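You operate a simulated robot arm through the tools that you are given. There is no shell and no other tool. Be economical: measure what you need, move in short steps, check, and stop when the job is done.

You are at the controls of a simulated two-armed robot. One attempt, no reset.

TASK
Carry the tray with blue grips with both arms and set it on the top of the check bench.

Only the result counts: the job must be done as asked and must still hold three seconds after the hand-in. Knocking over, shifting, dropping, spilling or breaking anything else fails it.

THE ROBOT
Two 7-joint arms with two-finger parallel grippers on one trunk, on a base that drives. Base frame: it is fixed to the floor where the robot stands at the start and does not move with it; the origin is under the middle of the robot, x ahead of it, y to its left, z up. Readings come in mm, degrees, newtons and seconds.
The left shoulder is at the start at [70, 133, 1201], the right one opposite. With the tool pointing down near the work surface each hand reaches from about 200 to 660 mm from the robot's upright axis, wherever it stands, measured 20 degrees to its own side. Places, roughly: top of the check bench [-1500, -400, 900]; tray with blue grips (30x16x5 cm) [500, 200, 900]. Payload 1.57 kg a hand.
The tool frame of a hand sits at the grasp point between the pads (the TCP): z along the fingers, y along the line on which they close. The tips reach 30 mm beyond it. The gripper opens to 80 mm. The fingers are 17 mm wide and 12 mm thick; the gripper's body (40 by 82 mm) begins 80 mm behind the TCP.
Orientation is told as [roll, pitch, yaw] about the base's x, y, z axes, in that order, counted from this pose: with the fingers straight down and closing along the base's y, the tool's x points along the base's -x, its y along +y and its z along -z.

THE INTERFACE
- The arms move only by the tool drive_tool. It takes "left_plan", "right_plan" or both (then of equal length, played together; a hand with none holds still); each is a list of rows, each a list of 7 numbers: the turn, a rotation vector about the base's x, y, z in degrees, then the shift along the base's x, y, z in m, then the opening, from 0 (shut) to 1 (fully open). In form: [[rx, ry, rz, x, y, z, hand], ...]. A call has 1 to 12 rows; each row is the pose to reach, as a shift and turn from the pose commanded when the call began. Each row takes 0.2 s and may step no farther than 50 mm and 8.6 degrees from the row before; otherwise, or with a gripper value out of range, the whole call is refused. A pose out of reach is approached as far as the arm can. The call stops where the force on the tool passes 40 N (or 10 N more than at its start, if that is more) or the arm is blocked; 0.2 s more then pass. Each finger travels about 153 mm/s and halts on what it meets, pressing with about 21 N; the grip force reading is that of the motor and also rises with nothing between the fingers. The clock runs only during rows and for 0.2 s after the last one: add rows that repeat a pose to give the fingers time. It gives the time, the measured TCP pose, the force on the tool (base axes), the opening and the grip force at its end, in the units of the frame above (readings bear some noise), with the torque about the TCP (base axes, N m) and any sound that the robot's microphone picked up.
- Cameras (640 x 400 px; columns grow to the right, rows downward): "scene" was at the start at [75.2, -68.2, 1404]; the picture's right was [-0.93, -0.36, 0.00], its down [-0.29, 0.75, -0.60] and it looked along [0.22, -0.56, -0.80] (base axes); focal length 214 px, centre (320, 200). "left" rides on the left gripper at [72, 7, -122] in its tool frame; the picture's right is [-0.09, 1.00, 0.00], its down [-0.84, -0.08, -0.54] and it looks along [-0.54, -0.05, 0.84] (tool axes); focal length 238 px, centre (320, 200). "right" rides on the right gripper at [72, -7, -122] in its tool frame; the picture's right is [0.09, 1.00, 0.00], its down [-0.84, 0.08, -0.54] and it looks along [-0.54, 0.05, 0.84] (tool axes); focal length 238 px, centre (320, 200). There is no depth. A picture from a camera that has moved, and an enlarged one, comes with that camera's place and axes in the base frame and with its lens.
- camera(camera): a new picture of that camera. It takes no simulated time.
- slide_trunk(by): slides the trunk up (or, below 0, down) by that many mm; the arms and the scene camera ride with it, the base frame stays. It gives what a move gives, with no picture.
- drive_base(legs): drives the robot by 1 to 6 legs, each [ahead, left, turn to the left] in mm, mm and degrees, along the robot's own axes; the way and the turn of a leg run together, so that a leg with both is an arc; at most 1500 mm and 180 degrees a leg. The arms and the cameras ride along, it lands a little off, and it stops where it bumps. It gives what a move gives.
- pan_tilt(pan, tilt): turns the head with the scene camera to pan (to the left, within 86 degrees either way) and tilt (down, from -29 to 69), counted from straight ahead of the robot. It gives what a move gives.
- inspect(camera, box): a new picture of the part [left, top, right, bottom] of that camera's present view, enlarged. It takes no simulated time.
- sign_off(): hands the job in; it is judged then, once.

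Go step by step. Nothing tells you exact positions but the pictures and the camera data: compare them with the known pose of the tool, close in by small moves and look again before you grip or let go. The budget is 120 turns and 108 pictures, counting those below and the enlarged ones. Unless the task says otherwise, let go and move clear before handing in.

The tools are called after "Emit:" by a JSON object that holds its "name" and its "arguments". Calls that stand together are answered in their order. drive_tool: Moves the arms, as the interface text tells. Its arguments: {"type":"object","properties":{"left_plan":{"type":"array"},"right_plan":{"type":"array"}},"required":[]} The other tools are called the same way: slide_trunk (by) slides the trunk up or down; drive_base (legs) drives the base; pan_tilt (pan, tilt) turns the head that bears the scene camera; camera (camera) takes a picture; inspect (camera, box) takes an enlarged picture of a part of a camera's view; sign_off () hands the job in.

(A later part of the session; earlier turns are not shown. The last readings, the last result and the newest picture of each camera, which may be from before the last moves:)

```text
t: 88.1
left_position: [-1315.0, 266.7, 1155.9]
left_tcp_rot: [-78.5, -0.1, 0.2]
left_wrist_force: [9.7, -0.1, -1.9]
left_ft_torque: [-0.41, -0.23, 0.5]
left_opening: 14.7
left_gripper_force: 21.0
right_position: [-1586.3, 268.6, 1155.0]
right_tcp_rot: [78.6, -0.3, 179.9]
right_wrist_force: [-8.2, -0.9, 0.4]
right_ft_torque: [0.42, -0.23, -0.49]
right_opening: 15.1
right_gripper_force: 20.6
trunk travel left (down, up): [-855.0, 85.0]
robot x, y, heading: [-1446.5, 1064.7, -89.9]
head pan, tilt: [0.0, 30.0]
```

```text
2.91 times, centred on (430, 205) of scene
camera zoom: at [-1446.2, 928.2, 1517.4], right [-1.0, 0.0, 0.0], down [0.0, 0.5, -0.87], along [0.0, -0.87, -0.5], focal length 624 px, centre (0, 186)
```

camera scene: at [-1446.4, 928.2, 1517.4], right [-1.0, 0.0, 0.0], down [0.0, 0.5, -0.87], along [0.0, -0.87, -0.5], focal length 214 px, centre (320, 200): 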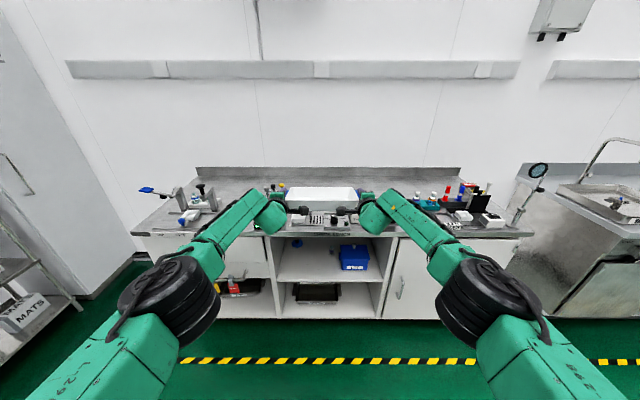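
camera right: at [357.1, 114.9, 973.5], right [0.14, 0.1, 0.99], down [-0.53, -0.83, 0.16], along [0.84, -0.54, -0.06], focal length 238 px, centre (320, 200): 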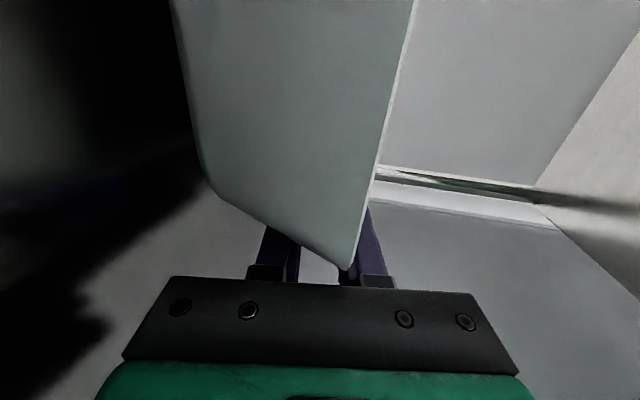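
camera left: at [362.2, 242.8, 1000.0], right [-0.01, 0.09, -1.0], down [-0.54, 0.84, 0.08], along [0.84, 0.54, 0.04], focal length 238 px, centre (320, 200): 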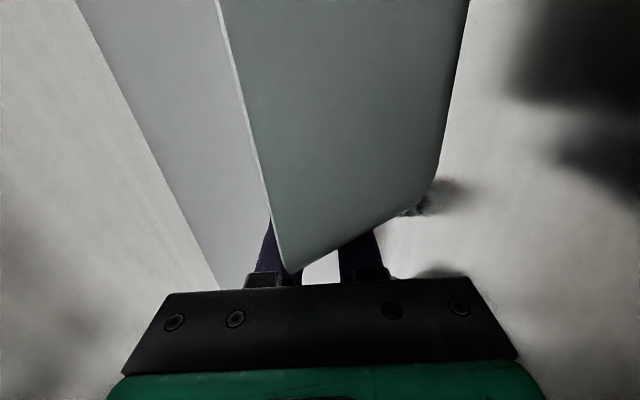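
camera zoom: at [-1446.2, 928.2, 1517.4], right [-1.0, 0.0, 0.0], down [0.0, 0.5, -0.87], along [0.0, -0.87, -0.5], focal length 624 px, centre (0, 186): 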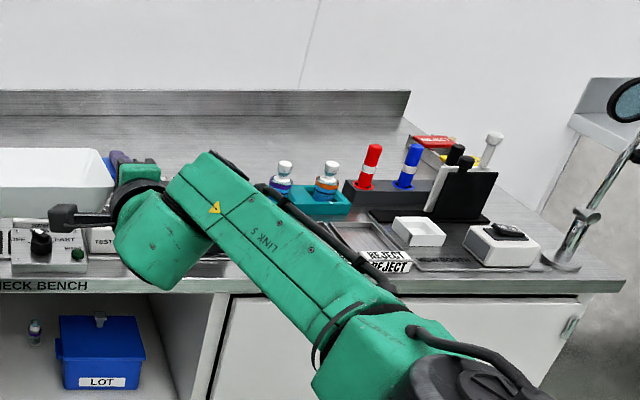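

Tall clamp knobs (z≈1090 at y≈54, x≈-1273) mean I need the arms sloping steeply down: shoulders high, hands low and far out. I raise the trunk and test lowering the hands further in free air.

Emit:
{"name": "slide_trunk", "arguments": {"by": 80}}

Emit:
{"name": "drive_tool", "arguments": {"left_plan": [[1, 0, 0, 0.0005, 0, -0.012, 0], [2, 0, 0, 0.001, 0, -0.024, 0], [3, 0, 0, 0.001, 0, -0.036, 0], [4, 0, 0, 0.001, 0, -0.048, 0], [4, 0, 0, 0.001, 0, -0.06, 0]], "right_plan": [[1, 0, 0, -0.0005, 0, -0.012, 0], [2, 0, 0, -0.001, 0, -0.024, 0], [3, 0, 0, -0.001, 0, -0.036, 0], [4, 0, 0, -0.001, 0, -0.048, 0], [4, 0, 0, -0.001, 0, -0.06, 0]]}}

```text
t: 89.3
left_position: [-1313.9, 267.6, 1236.4]
left_tcp_rot: [-78.5, -0.1, 0.2]
left_wrist_force: [-1.0, -1.3, -2.7]
left_ft_torque: [-0.35, -0.06, 0.01]
left_opening: 14.7
left_gripper_force: 21.2
right_position: [-1587.0, 267.2, 1234.9]
right_tcp_rot: [78.6, -0.3, 179.9]
right_wrist_force: [1.4, 1.6, 0.2]
right_ft_torque: [0.34, -0.39, 0.27]
right_opening: 15.0
right_gripper_force: 21.0
trunk travel left (down, up): [-935.0, 5.0]
robot x, y, heading: [-1443.6, 1069.3, -90.0]
head pan, tilt: [0.0, 30.0]
```

```text
t: 90.5
left_position: [-1313.7, 278.0, 1174.4]
left_tcp_rot: [-74.3, -0.3, 0.8]
left_wrist_force: [19.4, 0.8, 0.9]
left_ft_torque: [0.1, 0.46, -0.27]
left_opening: 15.1
left_gripper_force: 20.4
left hand out of reach, approached as far as the arm can: row 2, 3, 4, 5
right_position: [-1584.3, 274.5, 1175.8]
right_tcp_rot: [74.2, -0.7, 179.2]
right_wrist_force: [-19.5, -0.4, -2.6]
right_ft_torque: [-0.09, 0.14, 0.16]
right_opening: 15.0
right_gripper_force: 21.2
right hand out of reach, approached as far as the arm can: row 3, 4, 5
trunk travel left (down, up): [-935.0, 5.0]
robot x, y, heading: [-1442.0, 1070.9, -90.0]
head pan, tilt: [0.0, 30.0]
```

Reach limit found (about 585 mm shoulder to wrist). I lower further while drawing the hands back a bit, relieving the side squeeze.

Emit:
{"name": "drive_tool", "arguments": {"left_plan": [[0, 0, -0.3, 0.0012, 0.01, -0.008, 0], [0, 0, -0.5, 0.002, 0.018, -0.02, 0], [0, 0, -0.6, 0.002, 0.024, -0.033, 0], [0, 0, -0.6, 0.002, 0.03, -0.046, 0], [0, 0, -0.6, 0.002, 0.037, -0.059, 0], [0, 0, -0.6, 0.002, 0.044, -0.072, 0]], "right_plan": [[0, 0, 0.3, -0.0012, 0.012, -0.009, 0], [0, 0, 0.5, -0.002, 0.021, -0.021, 0], [0, 0, 0.6, -0.002, 0.0275, -0.034, 0], [0, 0, 0.6, -0.002, 0.0335, -0.047, 0], [0, 0, 0.6, -0.002, 0.0405, -0.06, 0], [0, 0, 0.6, -0.002, 0.0475, -0.073, 0]]}}

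```text
t: 91.9
left_position: [-1323.3, 304.8, 1096.1]
left_tcp_rot: [-74.3, 0.4, -0.6]
left_wrist_force: [8.4, -0.3, 0.7]
left_ft_torque: [1.6, 0.39, -0.02]
left_opening: 17.2
left_gripper_force: 20.9
left hand out of reach, approached as far as the arm can: row 1, 2, 3, 4, 5, 6
right_position: [-1570.2, 291.7, 1125.3]
right_tcp_rot: [73.4, -0.2, -179.6]
right_wrist_force: [-9.3, -1.6, -2.3]
right_ft_torque: [-1.65, 0.36, 0.11]
right_opening: 16.8
right_gripper_force: 20.8
right hand out of reach, approached as far as the arm can: row 1, 2, 3, 4, 5, 6
trunk travel left (down, up): [-935.0, 5.0]
robot x, y, heading: [-1443.7, 1067.7, -89.5]
head pan, tilt: [0.0, 30.0]
```

The hands hit a joint limit and diverged (z 1096 vs 1125). Check the tray before correcting.

Emit:
{"name": "pan_tilt", "arguments": {"pan": 0, "tilt": 40}}

Emit:
{"name": "inspect", "arguments": {"camera": "scene", "box": [220, 100, 420, 225]}}

Emit:
{"name": "camera", "arguments": {"camera": "left"}}

Emit:
{"name": "camera", "arguments": {"camera": "right"}}

```text
t: 92.6
left_position: [-1322.1, 304.0, 1095.7]
left_tcp_rot: [-74.2, 0.4, -0.5]
left_wrist_force: [-2.3, 2.8, 3.4]
left_ft_torque: [1.33, 0.59, -0.78]
left_opening: 16.9
left_gripper_force: 21.1
right_position: [-1568.2, 291.4, 1125.1]
right_tcp_rot: [73.4, -0.3, -179.6]
right_wrist_force: [1.7, -3.9, -5.5]
right_ft_torque: [-1.5, 0.34, -0.09]
right_opening: 16.9
right_gripper_force: 20.6
trunk travel left (down, up): [-935.0, 5.0]
robot x, y, heading: [-1441.9, 1065.9, -89.8]
head pan, tilt: [0.0, 40.0]
```

```text
3.20 times, centred on (320, 162) of scene
camera zoom: at [-1446.6, 933.6, 1582.1], right [-1.0, 0.0, 0.0], down [0.0, 0.64, -0.77], along [0.0, -0.77, -0.64], focal length 686 px, centre (320, 320)
```

zoom: 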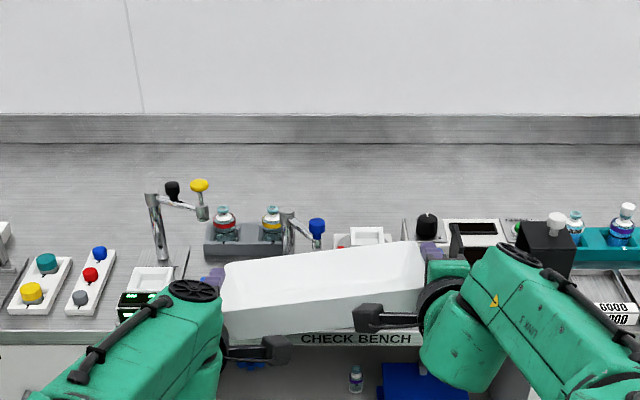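

```text
49 pictures are left
camera left: at [-1393.8, 425.6, 1123.3], right [0.09, 0.27, -0.96], down [0.84, 0.49, 0.22], along [0.53, -0.83, -0.18], focal length 238 px, centre (320, 200)
```

left: 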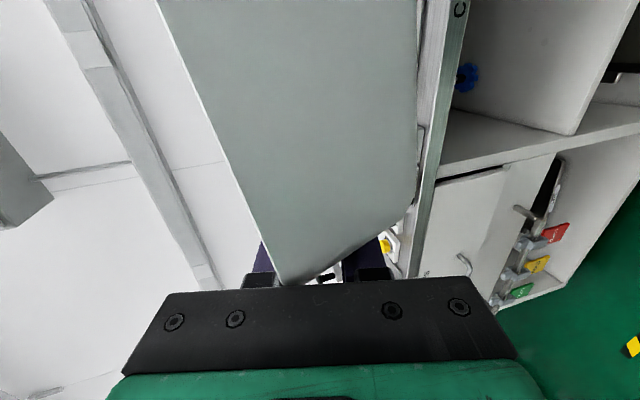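

```text
48 pictures are left
camera right: at [-1497.7, 410.6, 1153.1], right [0.1, -0.28, 0.95], down [-0.84, 0.49, 0.23], along [-0.53, -0.82, -0.19], focal length 238 px, centre (320, 200)
```

right: 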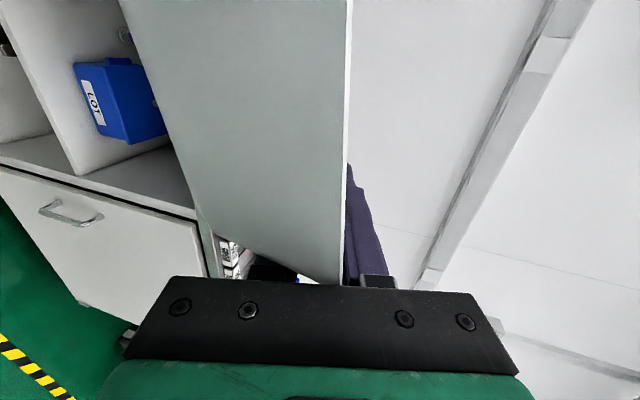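

The tray is still held but twisted a bit; this posture has too little headroom. I'll go back up to the comfortable posture, equalising the hands, and then return to the rack shelf to regrasp with steeper hands (pinching the front wall from above), which keeps wrists high over the bench items.

Emit:
{"name": "drive_tool", "arguments": {"left_plan": [[0, 0, 0, 0.001, -0.004, 0.008, 0], [0, 0, 0, 0.002, -0.008, 0.016, 0], [0, 0, 0, 0.003, -0.012, 0.024, 0], [0, 0, 0, 0.004, -0.014, 0.034, 0], [0, 0, 0, 0.005, -0.016, 0.046, 0], [0, 0, 0, 0.005, -0.018, 0.058, 0], [0, 0, 0, 0.005, -0.02, 0.07, 0], [0, 0, 0, 0.005, -0.02, 0.082, 0]], "right_plan": [[0, 0, 0, -0.001, -0.001, 0.001, 0], [0, 0, 0, -0.002, -0.002, 0.002, 0], [0, 0, 0, -0.003, -0.003, 0.003, 0], [0, 0, 0, -0.004, -0.004, 0.006, 0], [0, 0, 0, -0.005, -0.005, 0.017, 0], [0, 0, 0, -0.005, -0.006, 0.029, 0], [0, 0, 0, -0.005, -0.007, 0.041, 0], [0, 0, 0, -0.005, -0.007, 0.053, 0]]}}

Emit:
{"name": "camera", "arguments": {"camera": "scene"}}

```text
t: 94.4
left_position: [-1315.9, 288.3, 1176.8]
left_tcp_rot: [-74.4, 0.0, -0.5]
left_wrist_force: [-17.6, 0.7, -1.2]
left_ft_torque: [-0.43, 0.22, 0.05]
left_opening: 15.1
left_gripper_force: 21.1
right_position: [-1573.0, 286.4, 1177.0]
right_tcp_rot: [74.6, -0.3, -179.4]
right_wrist_force: [18.4, -1.2, -0.3]
right_ft_torque: [0.42, -0.19, -0.4]
right_opening: 14.6
right_gripper_force: 20.8
trunk travel left (down, up): [-935.0, 5.0]
robot x, y, heading: [-1444.9, 1070.0, -89.9]
head pan, tilt: [0.0, 40.0]
```

```text
47 pictures are left
camera scene: at [-1446.3, 934.2, 1582.1], right [-1.0, 0.0, 0.0], down [0.0, 0.64, -0.77], along [0.0, -0.77, -0.64], focal length 214 px, centre (320, 200)
```

scene: 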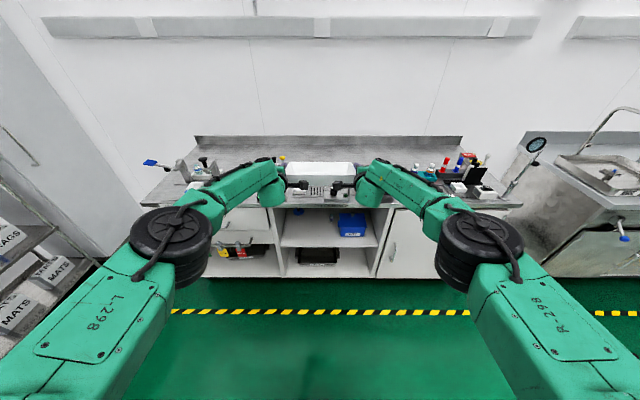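

Level again. I relax the stretch, reduce the tilt to ~10°, and look for flags before driving back to the rack.

Emit:
{"name": "drive_tool", "arguments": {"left_plan": [[0, 0, 0.2, -0.001, 0, 0.01, 0], [-1, 0, 0.4, -0.0015, 0, 0.02, 0], [-2.5, 0, 0.5, -0.0018, 0, 0.032, 0], [-4, 0, 0.5, -0.0018, 0, 0.044, 0], [-5.5, 0, 0.5, -0.0018, 0, 0.056, 0]], "right_plan": [[0, 0, -0.2, 0.001, 0, 0.01, 0], [-1, 0, -0.4, 0.0015, 0, 0.02, 0], [-2.5, 0, -0.5, 0.0018, 0, 0.032, 0], [-4, 0, -0.5, 0.0018, 0, 0.044, 0], [-5.5, 0, -0.5, 0.0018, 0, 0.056, 0]]}}

Emit:
{"name": "drive_base", "arguments": {"legs": [[0, 480, 0]]}}

Emit:
{"name": "drive_base", "arguments": {"legs": [[0, 0, 90]]}}

Emit:
{"name": "drive_base", "arguments": {"legs": [[300, -500, 0]]}}

```text
t: 95.6
left_position: [-1314.8, 287.2, 1236.5]
left_tcp_rot: [-80.0, -0.2, 0.4]
left_wrist_force: [-10.9, -4.1, -3.9]
left_ft_torque: [-0.37, -0.3, 0.68]
left_opening: 15.1
left_gripper_force: 20.8
right_position: [-1573.5, 285.9, 1233.1]
right_tcp_rot: [80.1, -0.4, 179.8]
right_wrist_force: [10.4, 4.2, 1.9]
right_ft_torque: [0.34, -0.43, 0.43]
right_opening: 15.0
right_gripper_force: 21.0
trunk travel left (down, up): [-935.0, 5.0]
robot x, y, heading: [-1446.1, 1066.8, -89.8]
head pan, tilt: [0.0, 40.0]
```

```text
t: 98.4
left_position: [-840.7, 286.8, 1234.0]
left_tcp_rot: [-79.9, -0.2, 0.4]
left_wrist_force: [1.1, 0.6, -2.5]
left_ft_torque: [-0.32, -0.19, -0.15]
left_opening: 14.8
left_gripper_force: 21.1
right_position: [-1101.0, 286.3, 1233.1]
right_tcp_rot: [80.0, -0.3, 179.8]
right_wrist_force: [-1.5, -0.5, 0.3]
right_ft_torque: [0.33, -0.37, -0.07]
right_opening: 15.2
right_gripper_force: 21.2
trunk travel left (down, up): [-935.0, 5.0]
robot x, y, heading: [-968.5, 1071.5, -89.6]
head pan, tilt: [0.0, 40.0]
```

```text
t: 102.7
left_position: [-187.1, 1195.8, 1235.7]
left_tcp_rot: [-80.0, -0.2, 90.0]
left_wrist_force: [-0.2, -0.5, -2.6]
left_ft_torque: [0.14, -0.35, 0.01]
left_opening: 14.9
left_gripper_force: 20.8
right_position: [-186.6, 935.4, 1233.4]
right_tcp_rot: [80.1, -0.5, -90.6]
right_wrist_force: [0.0, -1.6, 0.9]
right_ft_torque: [0.36, 0.3, -0.08]
right_opening: 14.7
right_gripper_force: 20.3
trunk travel left (down, up): [-935.0, 5.0]
robot x, y, heading: [-967.5, 1071.2, -0.1]
head pan, tilt: [0.0, 40.0]
```

```text
t: 106.0
left_position: [111.2, 698.3, 1236.2]
left_tcp_rot: [-80.0, -0.2, 89.9]
left_wrist_force: [-1.7, 1.0, -2.9]
left_ft_torque: [0.14, -0.36, -0.12]
left_opening: 15.1
left_gripper_force: 20.7
right_position: [111.4, 437.9, 1233.7]
right_tcp_rot: [80.1, -0.5, -90.6]
right_wrist_force: [1.0, 0.0, 0.8]
right_ft_torque: [0.32, 0.37, -0.08]
right_opening: 14.8
right_gripper_force: 20.9
trunk travel left (down, up): [-935.0, 5.0]
robot x, y, heading: [-669.6, 571.3, -0.1]
head pan, tilt: [0.0, 40.0]
```

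Lower the trunk for entry under the upper shelf, and retrace the way in with checks.

Emit:
{"name": "slide_trunk", "arguments": {"by": -140}}

Emit:
{"name": "drive_base", "arguments": {"legs": [[0, -135, 0]]}}

Emit:
{"name": "pan_tilt", "arguments": {"pan": 0, "tilt": 35}}

Emit:
{"name": "camera", "arguments": {"camera": "scene"}}

```text
t: 107.6
left_position: [112.4, 696.7, 1094.5]
left_tcp_rot: [-79.9, -0.2, 89.9]
left_wrist_force: [0.1, -0.3, -3.3]
left_ft_torque: [0.17, -0.36, 0.03]
left_opening: 14.8
left_gripper_force: 20.4
right_position: [113.2, 437.5, 1093.4]
right_tcp_rot: [80.2, -0.4, -90.6]
right_wrist_force: [-0.1, -0.7, 1.2]
right_ft_torque: [0.38, 0.36, -0.1]
right_opening: 14.8
right_gripper_force: 21.1
trunk travel left (down, up): [-795.0, 145.0]
robot x, y, heading: [-674.0, 573.8, -0.4]
head pan, tilt: [0.0, 40.0]
```

```text
t: 108.9
left_position: [110.4, 565.0, 1094.2]
left_tcp_rot: [-79.9, -0.1, 90.0]
left_wrist_force: [-1.4, 1.1, -2.2]
left_ft_torque: [0.16, -0.35, -0.2]
left_opening: 14.7
left_gripper_force: 20.5
right_position: [111.2, 305.6, 1093.6]
right_tcp_rot: [80.2, -0.5, -90.5]
right_wrist_force: [1.2, 0.6, 1.1]
right_ft_torque: [0.33, 0.35, -0.16]
right_opening: 14.8
right_gripper_force: 20.5
trunk travel left (down, up): [-795.0, 145.0]
robot x, y, heading: [-668.6, 437.2, 0.1]
head pan, tilt: [0.0, 40.0]
```

```text
t: 109.6
left_position: [111.4, 563.1, 1093.8]
left_tcp_rot: [-79.9, -0.2, 90.0]
left_wrist_force: [0.2, -1.1, -3.4]
left_ft_torque: [0.09, -0.45, 0.16]
left_opening: 14.9
left_gripper_force: 21.4
right_position: [111.7, 304.6, 1091.5]
right_tcp_rot: [80.0, -0.3, -90.5]
right_wrist_force: [-0.4, -0.3, -0.2]
right_ft_torque: [0.34, 0.44, -0.14]
right_opening: 15.0
right_gripper_force: 21.4
trunk travel left (down, up): [-795.0, 145.0]
robot x, y, heading: [-671.9, 434.2, -0.2]
head pan, tilt: [0.0, 35.0]
```

```text
46 pictures are left
camera scene: at [-533.9, 437.3, 1449.6], right [0.0, -1.0, 0.0], down [-0.57, 0.0, -0.82], along [0.82, 0.0, -0.57], focal length 214 px, centre (320, 200)
```

scene: 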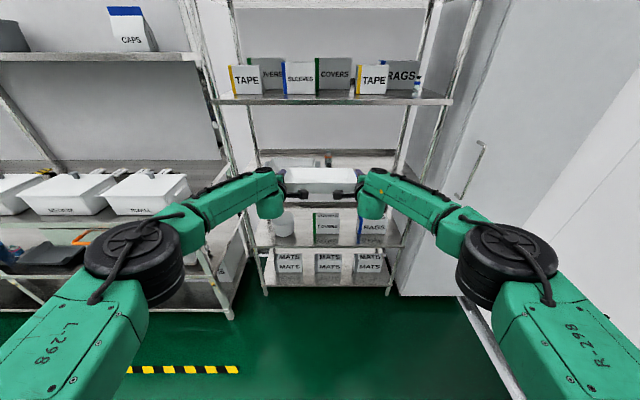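

Aligned as on the way out; drive in, then right to the original spot.

Emit:
{"name": "drive_base", "arguments": {"legs": [[375, 0, 0]]}}

Emit:
{"name": "drive_base", "arguments": {"legs": [[0, -245, 0]]}}

Emit:
{"name": "camera", "arguments": {"camera": "scene"}}

```text
t: 112.0
left_position: [487.7, 563.2, 1095.0]
left_tcp_rot: [-80.1, -0.3, 89.9]
left_wrist_force: [-0.2, 0.1, -2.7]
left_ft_torque: [0.13, -0.36, -0.08]
left_opening: 14.6
left_gripper_force: 21.0
right_position: [486.3, 302.6, 1094.5]
right_tcp_rot: [80.1, -0.4, -90.5]
right_wrist_force: [0.6, -0.8, 1.0]
right_ft_torque: [0.37, 0.37, -0.06]
right_opening: 14.7
right_gripper_force: 21.0
trunk travel left (down, up): [-795.0, 145.0]
robot x, y, heading: [-295.0, 436.2, 0.1]
head pan, tilt: [0.0, 35.0]
```

```text
t: 113.8
left_position: [487.2, 319.1, 1094.7]
left_tcp_rot: [-79.8, -0.1, 90.2]
left_wrist_force: [-1.1, 0.5, -3.1]
left_ft_torque: [0.15, -0.39, -0.07]
left_opening: 15.0
left_gripper_force: 20.9
right_position: [489.3, 59.4, 1093.1]
right_tcp_rot: [80.1, -0.4, -90.3]
right_wrist_force: [0.2, -0.4, 0.9]
right_ft_torque: [0.37, 0.39, -0.09]
right_opening: 14.9
right_gripper_force: 21.3
trunk travel left (down, up): [-795.0, 145.0]
robot x, y, heading: [-294.2, 187.5, -0.0]
head pan, tilt: [0.0, 35.0]
```

```text
45 pictures are left
camera scene: at [-157.5, 191.9, 1449.6], right [0.0, -1.0, 0.0], down [-0.57, 0.0, -0.82], along [0.82, 0.0, -0.57], focal length 214 px, centre (320, 200)
```

scene: 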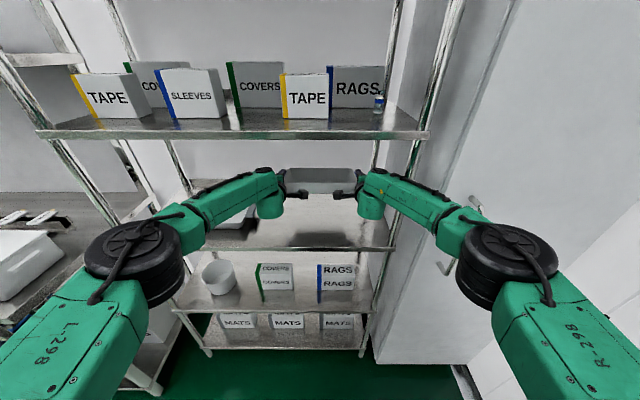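

Back at the original spot. Lower with the trunk to just above the shelf, then small tool steps to contact.

Emit:
{"name": "slide_trunk", "arguments": {"by": -112}}

Emit:
{"name": "drive_tool", "arguments": {"left_plan": [[0, 0, 0, 0, 0, -0.004, 0], [0, 0, 0, 0, 0, -0.008, 0], [0, 0, 0, 0, 0, -0.012, 0]], "right_plan": [[0, 0, 0, 0, 0, -0.004, 0], [0, 0, 0, 0, 0, -0.008, 0], [0, 0, 0, 0, 0, -0.012, 0]]}}

Emit:
{"name": "camera", "arguments": {"camera": "right"}}

```text
t: 115.2
left_position: [487.5, 317.5, 982.7]
left_tcp_rot: [-79.9, -0.2, 90.0]
left_wrist_force: [0.5, 0.9, -3.8]
left_ft_torque: [0.14, -0.45, 0.07]
left_opening: 14.8
left_gripper_force: 20.3
right_position: [487.6, 57.9, 981.2]
right_tcp_rot: [80.1, -0.4, -90.3]
right_wrist_force: [-0.8, 0.7, 0.4]
right_ft_torque: [0.35, 0.44, -0.08]
right_opening: 15.0
right_gripper_force: 21.3
trunk travel left (down, up): [-683.0, 257.0]
robot x, y, heading: [-292.2, 191.4, 0.3]
head pan, tilt: [0.0, 35.0]
```

```text
t: 116.0
left_position: [489.5, 317.5, 969.6]
left_tcp_rot: [-79.9, -0.2, 90.1]
left_wrist_force: [-7.0, -0.7, -1.4]
left_ft_torque: [-0.01, -0.38, -0.75]
left_opening: 15.1
left_gripper_force: 20.8
right_position: [489.0, 56.4, 968.9]
right_tcp_rot: [80.0, -0.4, -90.4]
right_wrist_force: [5.9, 0.3, -0.2]
right_ft_torque: [0.18, 0.4, -0.85]
right_opening: 14.8
right_gripper_force: 21.1
trunk travel left (down, up): [-683.0, 257.0]
robot x, y, heading: [-294.4, 192.0, 0.1]
head pan, tilt: [0.0, 35.0]
```

```text
44 pictures are left
camera right: at [368.0, 128.9, 982.4], right [0.17, 0.1, 0.98], down [-0.53, -0.83, 0.18], along [0.83, -0.55, -0.09], focal length 238 px, centre (320, 200)
```

right: 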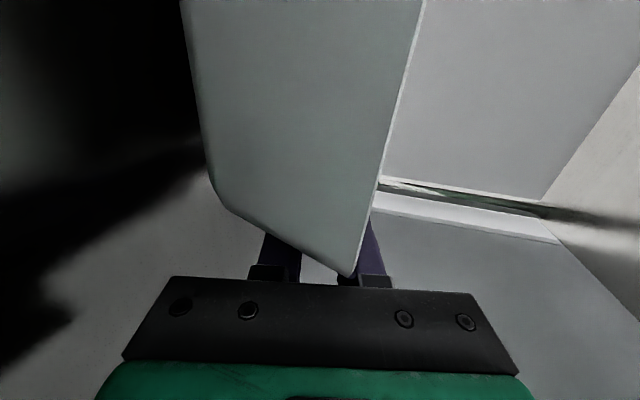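

Near contact. A few more mm down.

Emit:
{"name": "drive_tool", "arguments": {"left_plan": [[0, 0, 0, 0, 0, -0.002, 0], [0, 0, 0, 0, 0, -0.004, 0], [0, 0, 0, 0, 0, -0.006, 0], [0, 0, 0, 0, 0, -0.008, 0]], "right_plan": [[0, 0, 0, 0, 0, -0.002, 0], [0, 0, 0, 0, 0, -0.004, 0], [0, 0, 0, 0, 0, -0.006, 0], [0, 0, 0, 0, 0, -0.008, 0]]}}

```text
t: 117.0
left_position: [485.3, 318.0, 967.4]
left_tcp_rot: [-80.3, -0.2, 90.2]
left_wrist_force: [2.1, -2.5, 12.0]
left_ft_torque: [-0.09, -1.23, -0.56]
left_opening: 14.9
left_gripper_force: 20.9
right_position: [485.7, 59.0, 968.0]
right_tcp_rot: [80.5, -0.4, -90.2]
right_wrist_force: [7.7, 2.5, 13.3]
right_ft_torque: [0.16, -0.94, 0.12]
right_opening: 15.1
right_gripper_force: 21.1
trunk travel left (down, up): [-683.0, 257.0]
robot x, y, heading: [-298.3, 192.3, 0.1]
head pan, tilt: [0.0, 35.0]
```

Far edge is on the shelf. Open slowly while lowering the last 9 mm so the front settles gently.

Emit:
{"name": "drive_tool", "arguments": {"left_plan": [[0, 0, 0, 0, 0, 0, 0.21], [0, 0, 0, 0, 0, 0, 0.25], [0, 0, 0, 0, 0, 0, 0.29], [0, 0, 0, 0, 0, -0.001, 0.33], [0, 0, 0, 0, 0, -0.003, 0.37], [0, 0, 0, 0, 0, -0.005, 0.41], [0, 0, 0, 0, 0, -0.007, 0.45], [0, 0, 0, 0, 0, -0.009, 0.46], [0, 0, 0, 0, 0, -0.009, 0.46]], "right_plan": [[0, 0, 0, 0, 0, 0, 0.21], [0, 0, 0, 0, 0, 0, 0.25], [0, 0, 0, 0, 0, 0, 0.29], [0, 0, 0, 0, 0, -0.001, 0.33], [0, 0, 0, 0, 0, -0.003, 0.37], [0, 0, 0, 0, 0, -0.005, 0.41], [0, 0, 0, 0, 0, -0.007, 0.45], [0, 0, 0, 0, 0, -0.009, 0.46], [0, 0, 0, 0, 0, -0.009, 0.46]]}}

Emit:
{"name": "camera", "arguments": {"camera": "right"}}

Emit:
{"name": "camera", "arguments": {"camera": "left"}}

```text
t: 119.0
left_position: [487.3, 317.6, 954.7]
left_tcp_rot: [-80.0, -0.3, 90.2]
left_wrist_force: [-0.3, -0.3, 0.6]
left_ft_torque: [0.05, -0.01, 0.02]
left_opening: 36.7
left_gripper_force: 0.1
right_position: [487.4, 56.8, 954.7]
right_tcp_rot: [80.1, -0.4, -90.4]
right_wrist_force: [2.6, -0.8, 4.6]
right_ft_torque: [0.02, -0.14, -0.04]
right_opening: 34.1
right_gripper_force: 0.0
trunk travel left (down, up): [-683.0, 257.0]
robot x, y, heading: [-293.9, 186.3, 0.2]
head pan, tilt: [0.0, 35.0]
```

```text
43 pictures are left
camera right: at [366.8, 130.0, 966.5], right [0.17, 0.1, 0.98], down [-0.53, -0.83, 0.17], along [0.83, -0.55, -0.09], focal length 238 px, centre (320, 200)
```

right: 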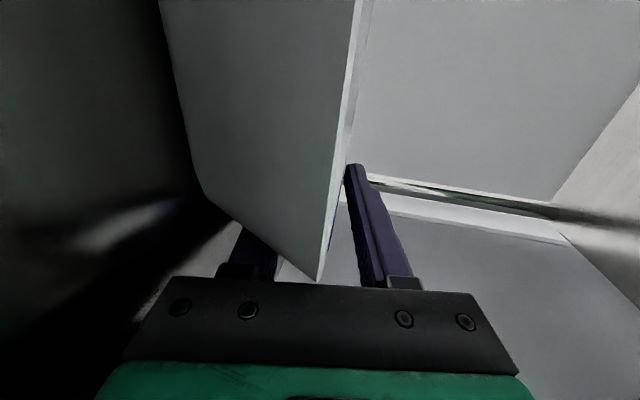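

```text
42 pictures are left
camera left: at [365.4, 247.2, 968.9], right [-0.17, 0.09, -0.98], down [-0.52, 0.83, 0.17], along [0.83, 0.54, -0.1], focal length 238 px, centre (320, 200)
```

left: 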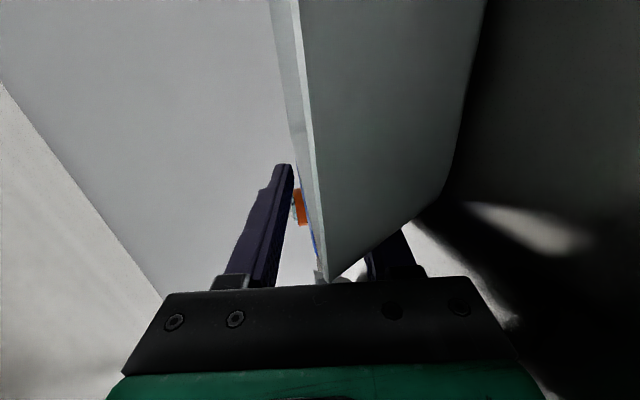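

The tray rests on the shelf. Raise 3 mm and retract both hands straight back.

Emit:
{"name": "drive_tool", "arguments": {"left_plan": [[0, 0, 0, 0, 0, 0.003, 0.45], [0, 0, 0, -0.012, 0, 0.003, 0.45], [0, 0, 0, -0.03, 0, 0.004, 0.45], [0, 0, 0, -0.05, 0, 0.004, 0.45], [0, 0, 0, -0.07, 0, 0.005, 0.45], [0, 0, 0, -0.09, 0, 0.006, 0.45], [0, 0, 0, -0.11, 0, 0.02, 0.45]], "right_plan": [[0, 0, 0, 0, 0, 0.003, 0.45], [0, 0, 0, -0.012, 0, 0.003, 0.45], [0, 0, 0, -0.03, 0, 0.004, 0.45], [0, 0, 0, -0.05, 0, 0.004, 0.45], [0, 0, 0, -0.07, 0, 0.005, 0.45], [0, 0, 0, -0.09, 0, 0.006, 0.45], [0, 0, 0, -0.11, 0, 0.02, 0.45]]}}

Emit:
{"name": "camera", "arguments": {"camera": "scene"}}

```text
t: 120.6
left_position: [373.5, 317.7, 977.0]
left_tcp_rot: [-80.0, -0.2, 90.0]
left_wrist_force: [-0.1, 0.2, -0.1]
left_ft_torque: [0.02, 0.05, -0.03]
left_opening: 36.0
left_gripper_force: 0.0
right_position: [377.0, 56.5, 971.9]
right_tcp_rot: [80.2, -0.4, -90.3]
right_wrist_force: [-0.1, -0.1, 0.1]
right_ft_torque: [-0.01, 0.01, 0.02]
right_opening: 35.8
right_gripper_force: 0.1
trunk travel left (down, up): [-683.0, 257.0]
robot x, y, heading: [-299.8, 190.3, -0.1]
head pan, tilt: [0.0, 35.0]
```

```text
41 pictures are left
camera scene: at [-160.6, 190.4, 1337.9], right [0.0, -1.0, 0.0], down [-0.57, 0.0, -0.82], along [0.82, 0.0, -0.57], focal length 214 px, centre (320, 200)
```

scene: 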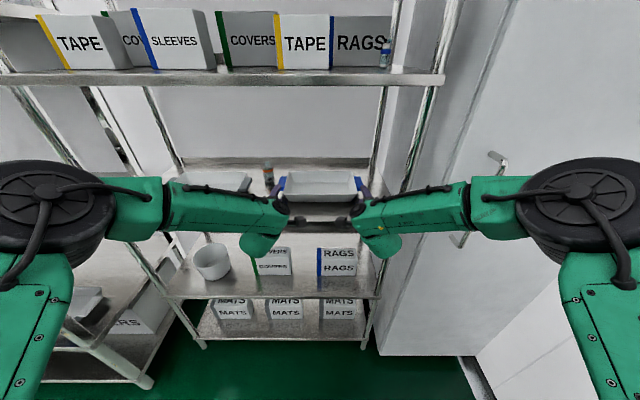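

The tray is safely back on the shelf. Zoom in to measure its walls for the steeper regrasp.

Emit:
{"name": "inspect", "arguments": {"camera": "scene", "box": [250, 150, 390, 240]}}

```text
4.44 times, centred on (320, 195) of scene
camera zoom: at [-160.6, 190.4, 1337.9], right [0.0, -1.0, 0.0], down [-0.57, 0.0, -0.82], along [0.82, 0.0, -0.57], focal length 953 px, centre (320, 222)
```

zoom: 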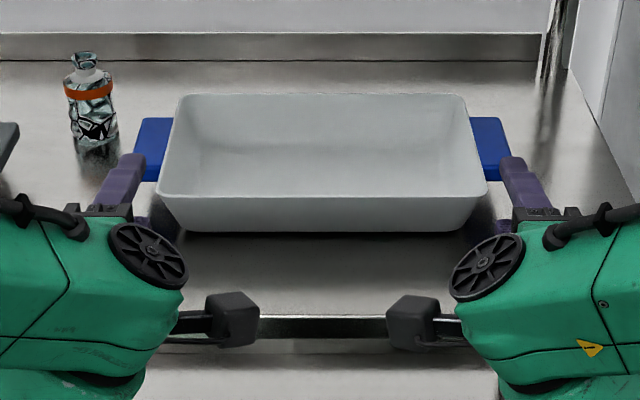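

Tray measured: centre ≈[485,188], front rim at x≈408 (y 70–306), walls sloped 25°. I'll pinch the front wall from above with the hands pitched 65°, turning the right hand 180° about its axis so the two hand cameras don't meet. First move hands clear.

Emit:
{"name": "drive_tool", "arguments": {"left_plan": [[0, 0, 0, -0.02, 0, 0.02, 0.5], [0, 0, 0, -0.045, 0.01, 0.045, 0.5], [0, 0, 0, -0.07, 0.02, 0.07, 0.5]], "right_plan": [[0, 0, 0, -0.02, 0, 0.02, 0.5], [0, 0, 0, -0.045, 0, 0.045, 0.5], [0, 0, 0, -0.07, 0, 0.07, 0.5]]}}

Emit:
{"name": "drive_tool", "arguments": {"right_plan": [[-8.08, 0, 1.43, 0, 0, 0, 0.5], [-16.15, 0, 2.85, 0, 0, 0, 0.5], [-24.23, 0, 4.28, 0, 0, 0, 0.5], [-32.3, 0, 5.7, 0, 0, 0, 0.5], [-40.4, 0, 7.13, 0, 0, 0, 0.5], [-48.45, 0, 8.55, 0, 0, 0, 0.5], [-56.5, 0, 9.98, 0, 0, 0, 0.5], [-64.6, 0, 11.4, 0, 0, 0, 0.5], [-72.7, 0, 12.83, 0, 0, 0, 0.5], [-80.8, 0, 14.25, 0, 0, 0, 0.5], [-88.6, 0, 15.63, 0, 0, 0, 0.5]]}}

Emit:
{"name": "drive_tool", "arguments": {"right_plan": [[-8.08, 0, 1.43, 0, 0, 0, 0.5], [-16.15, 0, 2.85, 0, 0, 0, 0.5], [-24.23, 0, 4.28, 0, 0, 0, 0.5], [-32.3, 0, 5.7, 0, 0, 0, 0.5], [-40.4, 0, 7.13, 0, 0, 0, 0.5], [-48.45, 0, 8.55, 0, 0, 0, 0.5], [-56.5, 0, 9.98, 0, 0, 0, 0.5], [-64.6, 0, 11.4, 0, 0, 0, 0.5], [-72.7, 0, 12.83, 0, 0, 0, 0.5], [-80.8, 0, 14.25, 0, 0, 0, 0.5], [-88.6, 0, 15.63, 0, 0, 0, 0.5]]}}

```text
t: 121.4
left_position: [305.7, 338.0, 1046.4]
left_tcp_rot: [-80.1, -0.3, 90.1]
left_wrist_force: [-0.3, -0.3, -0.1]
left_ft_torque: [-0.02, 0.03, -0.01]
left_opening: 40.0
left_gripper_force: 0.1
right_position: [307.5, 56.7, 1043.5]
right_tcp_rot: [80.1, -0.5, -90.3]
right_wrist_force: [0.4, 0.4, 0.1]
right_ft_torque: [0.0, -0.01, 0.0]
right_opening: 39.9
right_gripper_force: 0.0
trunk travel left (down, up): [-683.0, 257.0]
robot x, y, heading: [-292.0, 189.9, 0.3]
head pan, tilt: [0.0, 35.0]
```

```text
t: 123.8
left_position: [308.3, 336.6, 1044.8]
left_tcp_rot: [-80.0, -0.1, 90.2]
left_wrist_force: [0.3, 0.3, 0.2]
left_ft_torque: [-0.01, 0.0, 0.0]
left_opening: 39.8
left_gripper_force: 0.0
right_position: [308.0, 56.9, 1043.1]
right_tcp_rot: [-2.5, -80.3, 2.6]
right_wrist_force: [-1.1, -0.4, 0.3]
right_ft_torque: [-0.01, 0.01, 0.01]
right_opening: 40.2
right_gripper_force: 0.1
trunk travel left (down, up): [-683.0, 257.0]
robot x, y, heading: [-293.2, 186.0, 0.1]
head pan, tilt: [0.0, 35.0]
```

```text
t: 126.2
left_position: [306.2, 338.7, 1044.7]
left_tcp_rot: [-80.0, 0.0, 90.2]
left_wrist_force: [-0.5, 0.1, -0.2]
left_ft_torque: [0.0, -0.02, -0.03]
left_opening: 39.9
left_gripper_force: 0.1
right_position: [307.8, 58.0, 1043.9]
right_tcp_rot: [-79.9, 0.3, 90.4]
right_wrist_force: [-0.4, 0.6, -0.8]
right_ft_torque: [0.02, -0.02, 0.0]
right_opening: 39.8
right_gripper_force: 0.0
trunk travel left (down, up): [-683.0, 257.0]
robot x, y, heading: [-295.2, 187.8, 0.2]
head pan, tilt: [0.0, 35.0]
```

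Flip worked. Now pitch both hands to ~65° down and bring them in front of the tray's front wall.

Emit:
{"name": "drive_tool", "arguments": {"left_plan": [[0, 6.9, 0, 0, -0.01, 0, 0.5], [0, 13.8, 0, 0, -0.02, 0, 0.5], [0, 20.6, 0, 0, -0.03, 0, 0.5], [0, 27.5, 0, 0, -0.04, 0, 0.5], [0, 34.4, 0, 0, -0.05, 0, 0.5], [0, 41.3, 0, 0, -0.06, 0, 0.5], [0, 48.1, 0, 0, -0.07, 0, 0.5], [0, 55, 0, 0, -0.08, 0, 0.5]], "right_plan": [[0, 6.9, 0, 0, 0.007, 0, 0.5], [0, 13.8, 0, 0, 0.014, 0, 0.5], [0, 20.6, 0, 0, 0.021, 0, 0.5], [0, 27.5, 0, 0, 0.028, 0, 0.5], [0, 34.4, 0, 0, 0.035, 0, 0.5], [0, 41.3, 0, 0, 0.042, 0, 0.5], [0, 48.1, 0, 0, 0.049, 0, 0.5], [0, 55, 0, 0, 0.055, 0, 0.5]]}}

Emit:
{"name": "camera", "arguments": {"camera": "scene"}}

```text
t: 128.0
left_position: [305.4, 257.5, 1044.2]
left_tcp_rot: [-24.9, -0.2, 89.9]
left_wrist_force: [-0.5, 0.1, 1.4]
left_ft_torque: [-0.01, 0.0, -0.03]
left_opening: 40.3
left_gripper_force: 0.1
right_position: [106.8, 112.8, 889.7]
right_tcp_rot: [-29.4, -0.6, 89.6]
right_wrist_force: [-0.6, -0.7, 1.2]
right_ft_torque: [0.01, -0.05, -0.01]
right_opening: 40.0
right_gripper_force: 0.0
right hand out of reach, approached as far as the arm can: row 3, 4, 5, 6, 7, 8
trunk travel left (down, up): [-683.0, 257.0]
robot x, y, heading: [-293.8, 189.7, -0.0]
head pan, tilt: [0.0, 35.0]
```

```text
39 pictures are left
camera scene: at [-160.3, 190.3, 1337.9], right [0.0, -1.0, 0.0], down [-0.57, 0.0, -0.82], along [0.82, 0.0, -0.57], focal length 214 px, centre (320, 200)
```

scene: 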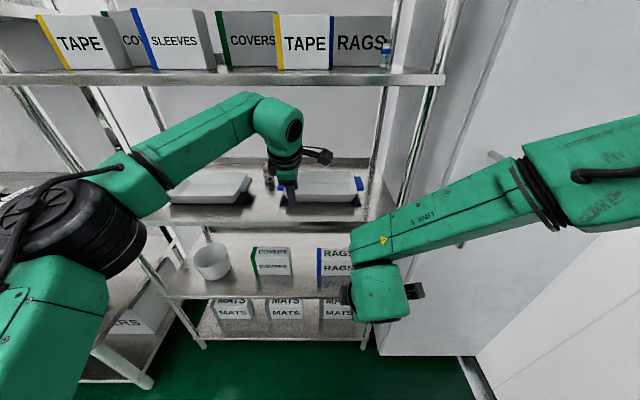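

The flipped right hand isn't reachable when pitched. New plan: right hand unflips and pinches the front wall (camera inward); left hand grips the left end wall + tab with a 25° lean. First bring the right hand back.

Emit:
{"name": "drive_tool", "arguments": {"right_plan": [[0, -6.3, 0, 0.025, -0.007, 0.02, 0.5], [0, -12.6, 0, 0.05, -0.014, 0.04, 0.5], [0, -19, 0, 0.075, -0.021, 0.06, 0.5], [0, -25.3, 0, 0.1, -0.028, 0.08, 0.5], [0, -31.6, 0, 0.125, -0.035, 0.1, 0.5], [0, -38, 0, 0.15, -0.042, 0.12, 0.5], [0, -44.2, 0, 0.175, -0.05, 0.14, 0.5], [0, -50.5, 0, 0.2, -0.056, 0.155, 0.5]]}}

Emit:
{"name": "drive_tool", "arguments": {"right_plan": [[8.08, 0, -1.43, 0, 0, 0, 0.5], [16.15, 0, -2.85, 0, 0, 0, 0.5], [24.23, 0, -4.28, 0, 0, 0, 0.5], [32.3, 0, -5.7, 0, 0, 0, 0.5], [40.4, 0, -7.13, 0, 0, 0, 0.5], [48.45, 0, -8.55, 0, 0, 0, 0.5], [56.5, 0, -9.98, 0, 0, 0, 0.5], [64.6, 0, -11.4, 0, 0, 0, 0.5], [72.7, 0, -12.83, 0, 0, 0, 0.5], [80.8, 0, -14.25, 0, 0, 0, 0.5], [88.6, 0, -15.63, 0, 0, 0, 0.5]], "left_plan": [[3.45, 0, -7.42, 0, 0.01, 0, 0.7], [6.91, 0, -14.84, 0, 0.02, 0, 0.8], [10.36, 0, -22.25, 0, 0.03, 0, 0.9], [13.82, 0, -29.67, 0, 0.04, 0, 0.95], [17.27, 0, -37.09, 0, 0.05, 0, 0.95], [20.73, 0, -44.51, 0, 0.06, 0, 0.95], [24.18, 0, -51.93, 0, 0.07, 0, 0.95], [27.64, 0, -59.35, 0, 0.08, 0, 0.95], [31.09, 0, -66.76, 0, 0.08, 0, 0.95], [34.55, 0, -74.18, 0, 0.08, 0, 0.95], [38, 0, -81.6, 0, 0.08, 0, 0.95]]}}

Emit:
{"name": "drive_tool", "arguments": {"right_plan": [[8.08, 0, -1.43, 0, 0, 0, 0.5], [16.15, 0, -2.85, 0, 0, 0, 0.5], [24.23, 0, -4.28, 0, 0, 0, 0.5], [32.3, 0, -5.7, 0, 0, 0, 0.5], [40.4, 0, -7.13, 0, 0, 0, 0.5], [48.45, 0, -8.55, 0, 0, 0, 0.5], [56.5, 0, -9.98, 0, 0, 0, 0.5], [64.6, 0, -11.4, 0, 0, 0, 0.5], [72.7, 0, -12.83, 0, 0, 0, 0.5], [80.8, 0, -14.25, 0, 0, 0, 0.5], [88.6, 0, -15.63, 0, 0, 0, 0.5]], "left_plan": [[-2.5, 0, 0, 0, 0, 0, 0.95], [-5, 0, 0, 0, 0, 0, 0.95], [-7.5, 0, 0, 0, 0, 0, 0.95], [-10, 0, 0, 0, 0, 0, 0.95], [-12.5, 0, 0, 0, 0, 0, 0.95], [-15, 0, 0, 0, 0, 0, 0.95], [-17.5, 0, 0, 0, 0, 0, 0.95], [-20, 0, 0, 0, 0, 0, 0.95], [-22, 0, 0, 0, 0, 0, 0.95], [-24, 0, 0, 0, 0, 0, 0.95], [-25, 0, 0, 0, 0, 0, 0.95]]}}

```text
t: 129.8
left_position: [308.4, 258.3, 1043.0]
left_tcp_rot: [-24.9, -0.1, 89.9]
left_wrist_force: [0.5, 0.4, 0.9]
left_ft_torque: [-0.01, 0.0, 0.0]
left_opening: 40.2
left_gripper_force: 0.1
right_position: [309.8, 53.2, 1046.9]
right_tcp_rot: [-80.0, -0.7, 90.3]
right_wrist_force: [-0.1, 0.1, 0.1]
right_ft_torque: [-0.02, -0.02, -0.02]
right_opening: 40.0
right_gripper_force: 0.0
trunk travel left (down, up): [-683.0, 257.0]
robot x, y, heading: [-298.9, 188.8, 0.3]
head pan, tilt: [0.0, 35.0]
```

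```text
t: 132.2
left_position: [307.5, 337.7, 1044.8]
left_tcp_rot: [0.2, -25.2, -0.5]
left_wrist_force: [0.0, 0.5, 0.0]
left_ft_torque: [-0.04, -0.01, 0.01]
left_opening: 76.0
left_gripper_force: 0.1
right_position: [308.1, 54.9, 1046.2]
right_tcp_rot: [4.4, -80.3, -4.3]
right_wrist_force: [-0.2, -0.9, 0.5]
right_ft_torque: [0.0, -0.02, -0.02]
right_opening: 40.0
right_gripper_force: 0.1
trunk travel left (down, up): [-683.0, 257.0]
robot x, y, heading: [-292.0, 187.3, 0.1]
head pan, tilt: [0.0, 35.0]
```

```text
t: 134.6
left_position: [308.7, 337.1, 1044.9]
left_tcp_rot: [-27.2, -22.7, 11.1]
left_wrist_force: [-1.4, 0.7, -0.5]
left_ft_torque: [0.01, -0.02, 0.03]
left_opening: 75.9
left_gripper_force: 0.0
right_position: [308.1, 52.8, 1046.1]
right_tcp_rot: [80.1, 0.7, -90.4]
right_wrist_force: [0.0, 0.3, 0.3]
right_ft_torque: [-0.02, -0.02, -0.02]
right_opening: 40.2
right_gripper_force: 0.0
trunk travel left (down, up): [-683.0, 257.0]
robot x, y, heading: [-294.4, 187.8, 0.0]
head pan, tilt: [0.0, 35.0]
```

All reached. Now pitch the right hand down (camera inward) and look.

Emit:
{"name": "drive_tool", "arguments": {"right_plan": [[0, 6.9, 0, 0, 0.009, 0, 0.5], [0, 13.8, 0, 0, 0.018, 0, 0.5], [0, 20.6, 0, 0, 0.027, 0, 0.5], [0, 27.5, 0, 0, 0.036, 0, 0.5], [0, 34.4, 0, 0, 0.045, 0, 0.5], [0, 41.3, 0, 0, 0.054, 0, 0.5], [0, 48.1, 0, 0, 0.063, 0, 0.5], [0, 55, 0, 0, 0.072, 0, 0.5]]}}

Emit:
{"name": "slide_trunk", "arguments": {"by": 30}}

Emit:
{"name": "camera", "arguments": {"camera": "scene"}}

Emit:
{"name": "camera", "arguments": {"camera": "left"}}

Emit:
{"name": "camera", "arguments": {"camera": "right"}}

```text
t: 136.4
left_position: [308.4, 338.7, 1043.9]
left_tcp_rot: [-27.3, -22.7, 11.1]
left_wrist_force: [0.4, 0.2, 1.1]
left_ft_torque: [0.01, 0.01, 0.02]
left_opening: 76.0
left_gripper_force: 0.0
right_position: [308.7, 127.9, 1046.0]
right_tcp_rot: [25.1, -0.1, -90.6]
right_wrist_force: [0.6, 0.6, 0.6]
right_ft_torque: [0.02, -0.03, -0.02]
right_opening: 39.9
right_gripper_force: 0.2
trunk travel left (down, up): [-683.0, 257.0]
robot x, y, heading: [-292.8, 188.9, -0.0]
head pan, tilt: [0.0, 35.0]
```

```text
t: 137.2
left_position: [308.9, 337.7, 1073.7]
left_tcp_rot: [-27.2, -22.7, 11.2]
left_wrist_force: [-0.6, 0.0, 0.8]
left_ft_torque: [-0.03, 0.01, 0.0]
left_opening: 75.9
left_gripper_force: 0.0
right_position: [308.3, 125.6, 1076.3]
right_tcp_rot: [25.2, -0.1, -90.7]
right_wrist_force: [0.2, 0.3, 0.4]
right_ft_torque: [0.01, -0.03, 0.0]
right_opening: 40.2
right_gripper_force: 0.0
trunk travel left (down, up): [-713.0, 227.0]
robot x, y, heading: [-296.5, 187.4, 0.2]
head pan, tilt: [0.0, 35.0]
```

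```text
38 pictures are left
camera scene: at [-157.9, 190.2, 1367.7], right [0.0, -1.0, 0.0], down [-0.57, 0.0, -0.82], along [0.82, 0.0, -0.57], focal length 214 px, centre (320, 200)
```

scene: 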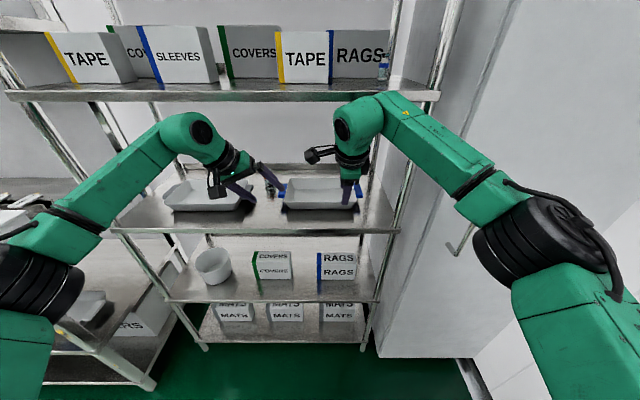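

```text
37 pictures are left
camera left: at [190.9, 378.8, 1143.4], right [0.09, 0.92, -0.38], down [0.53, 0.29, 0.8], along [0.85, -0.27, -0.46], focal length 238 px, centre (320, 200)
```

left: 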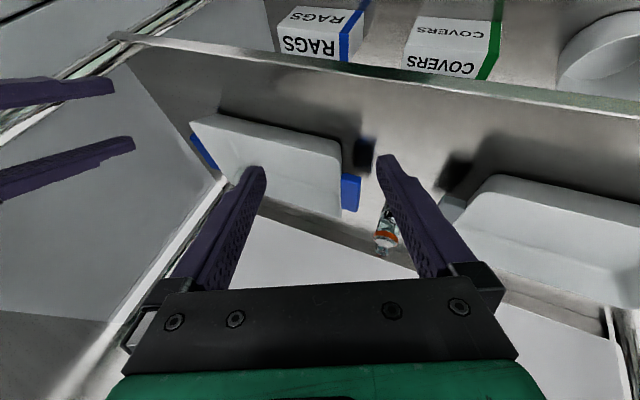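

```text
36 pictures are left
camera right: at [251.8, 197.7, 1182.8], right [0.9, 0.08, 0.42], down [-0.17, -0.83, 0.53], along [0.4, -0.55, -0.74], focal length 238 px, centre (320, 200)
```

right: 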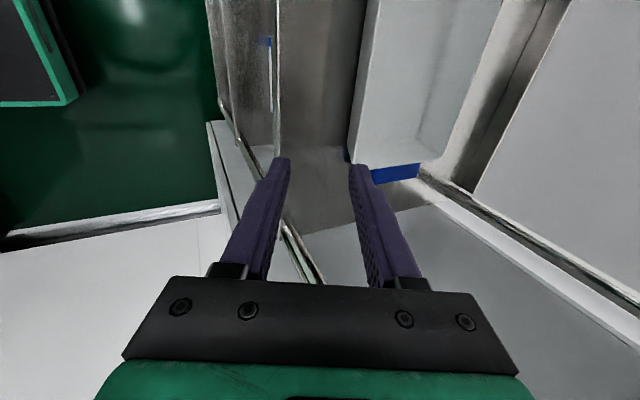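

Both hands look good. Move them to pre-grasp points just above the walls.

Emit:
{"name": "drive_tool", "arguments": {"left_plan": [[0, 0, 0, 0.03, 0.002, -0.005, 0.62], [0, 0, 0, 0.06, 0.004, -0.015, 0.62], [0, 0, 0, 0.09, 0.006, -0.03, 0.62], [0, 0, 0, 0.12, 0.008, -0.045, 0.62], [0, 0, 0, 0.146, 0.008, -0.055, 0.62]], "right_plan": [[0, 0, 0, 0.02, 0, -0.005, 0.5], [0, 0, 0, 0.04, 0, -0.015, 0.5], [0, 0, 0, 0.06, 0.001, -0.03, 0.5], [0, 0, 0, 0.075, 0.002, -0.045, 0.5], [0, 0, 0, 0.081, 0.002, -0.06, 0.5]]}}

Emit:
{"name": "camera", "arguments": {"camera": "left"}}

Emit:
{"name": "camera", "arguments": {"camera": "right"}}

Emit:
{"name": "inspect", "arguments": {"camera": "scene", "box": [220, 130, 420, 255]}}

```text
t: 138.4
left_position: [385.8, 323.2, 1031.1]
left_tcp_rot: [-27.2, -22.8, 11.2]
left_wrist_force: [-1.2, 0.4, 0.7]
left_ft_torque: [0.01, -0.01, 0.01]
left_opening: 49.8
left_gripper_force: 0.0
left hand out of reach, approached as far as the arm can: row 3, 4, 5
right_position: [381.1, 126.7, 1022.2]
right_tcp_rot: [25.6, 0.0, -90.6]
right_wrist_force: [-0.2, 0.4, 0.1]
right_ft_torque: [0.02, -0.03, 0.0]
right_opening: 40.0
right_gripper_force: 0.1
right hand out of reach, approached as far as the arm can: row 4, 5
trunk travel left (down, up): [-713.0, 227.0]
robot x, y, heading: [-293.4, 188.2, 0.2]
head pan, tilt: [0.0, 35.0]
```

```text
35 pictures are left
camera left: at [268.5, 364.4, 1100.3], right [0.08, 0.92, -0.38], down [0.53, 0.29, 0.8], along [0.85, -0.27, -0.46], focal length 238 px, centre (320, 200)
```

left: 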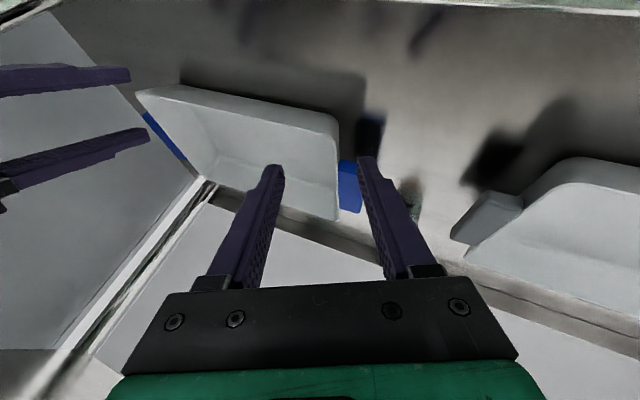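

```text
34 pictures are left
camera right: at [323.3, 198.9, 1129.1], right [0.9, 0.08, 0.43], down [-0.17, -0.83, 0.52], along [0.4, -0.54, -0.74], focal length 238 px, centre (320, 200)
```

right: 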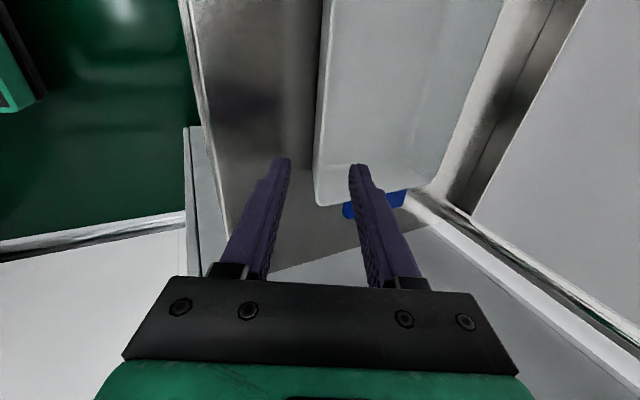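

```text
3.20 times, centred on (320, 192) of scene
camera zoom: at [-157.7, 189.6, 1367.6], right [0.0, -1.0, 0.0], down [-0.57, 0.0, -0.82], along [0.82, 0.0, -0.57], focal length 686 px, centre (320, 224)
```

zoom: 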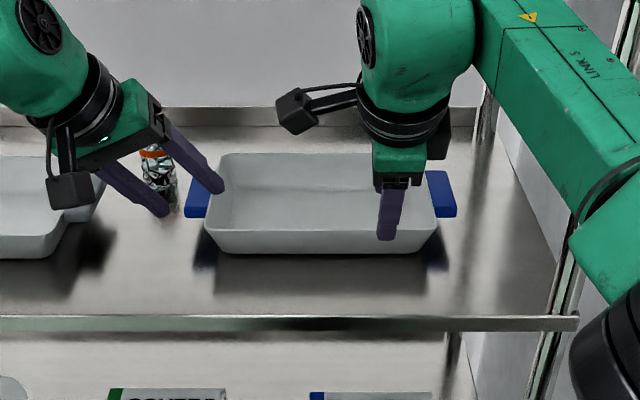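

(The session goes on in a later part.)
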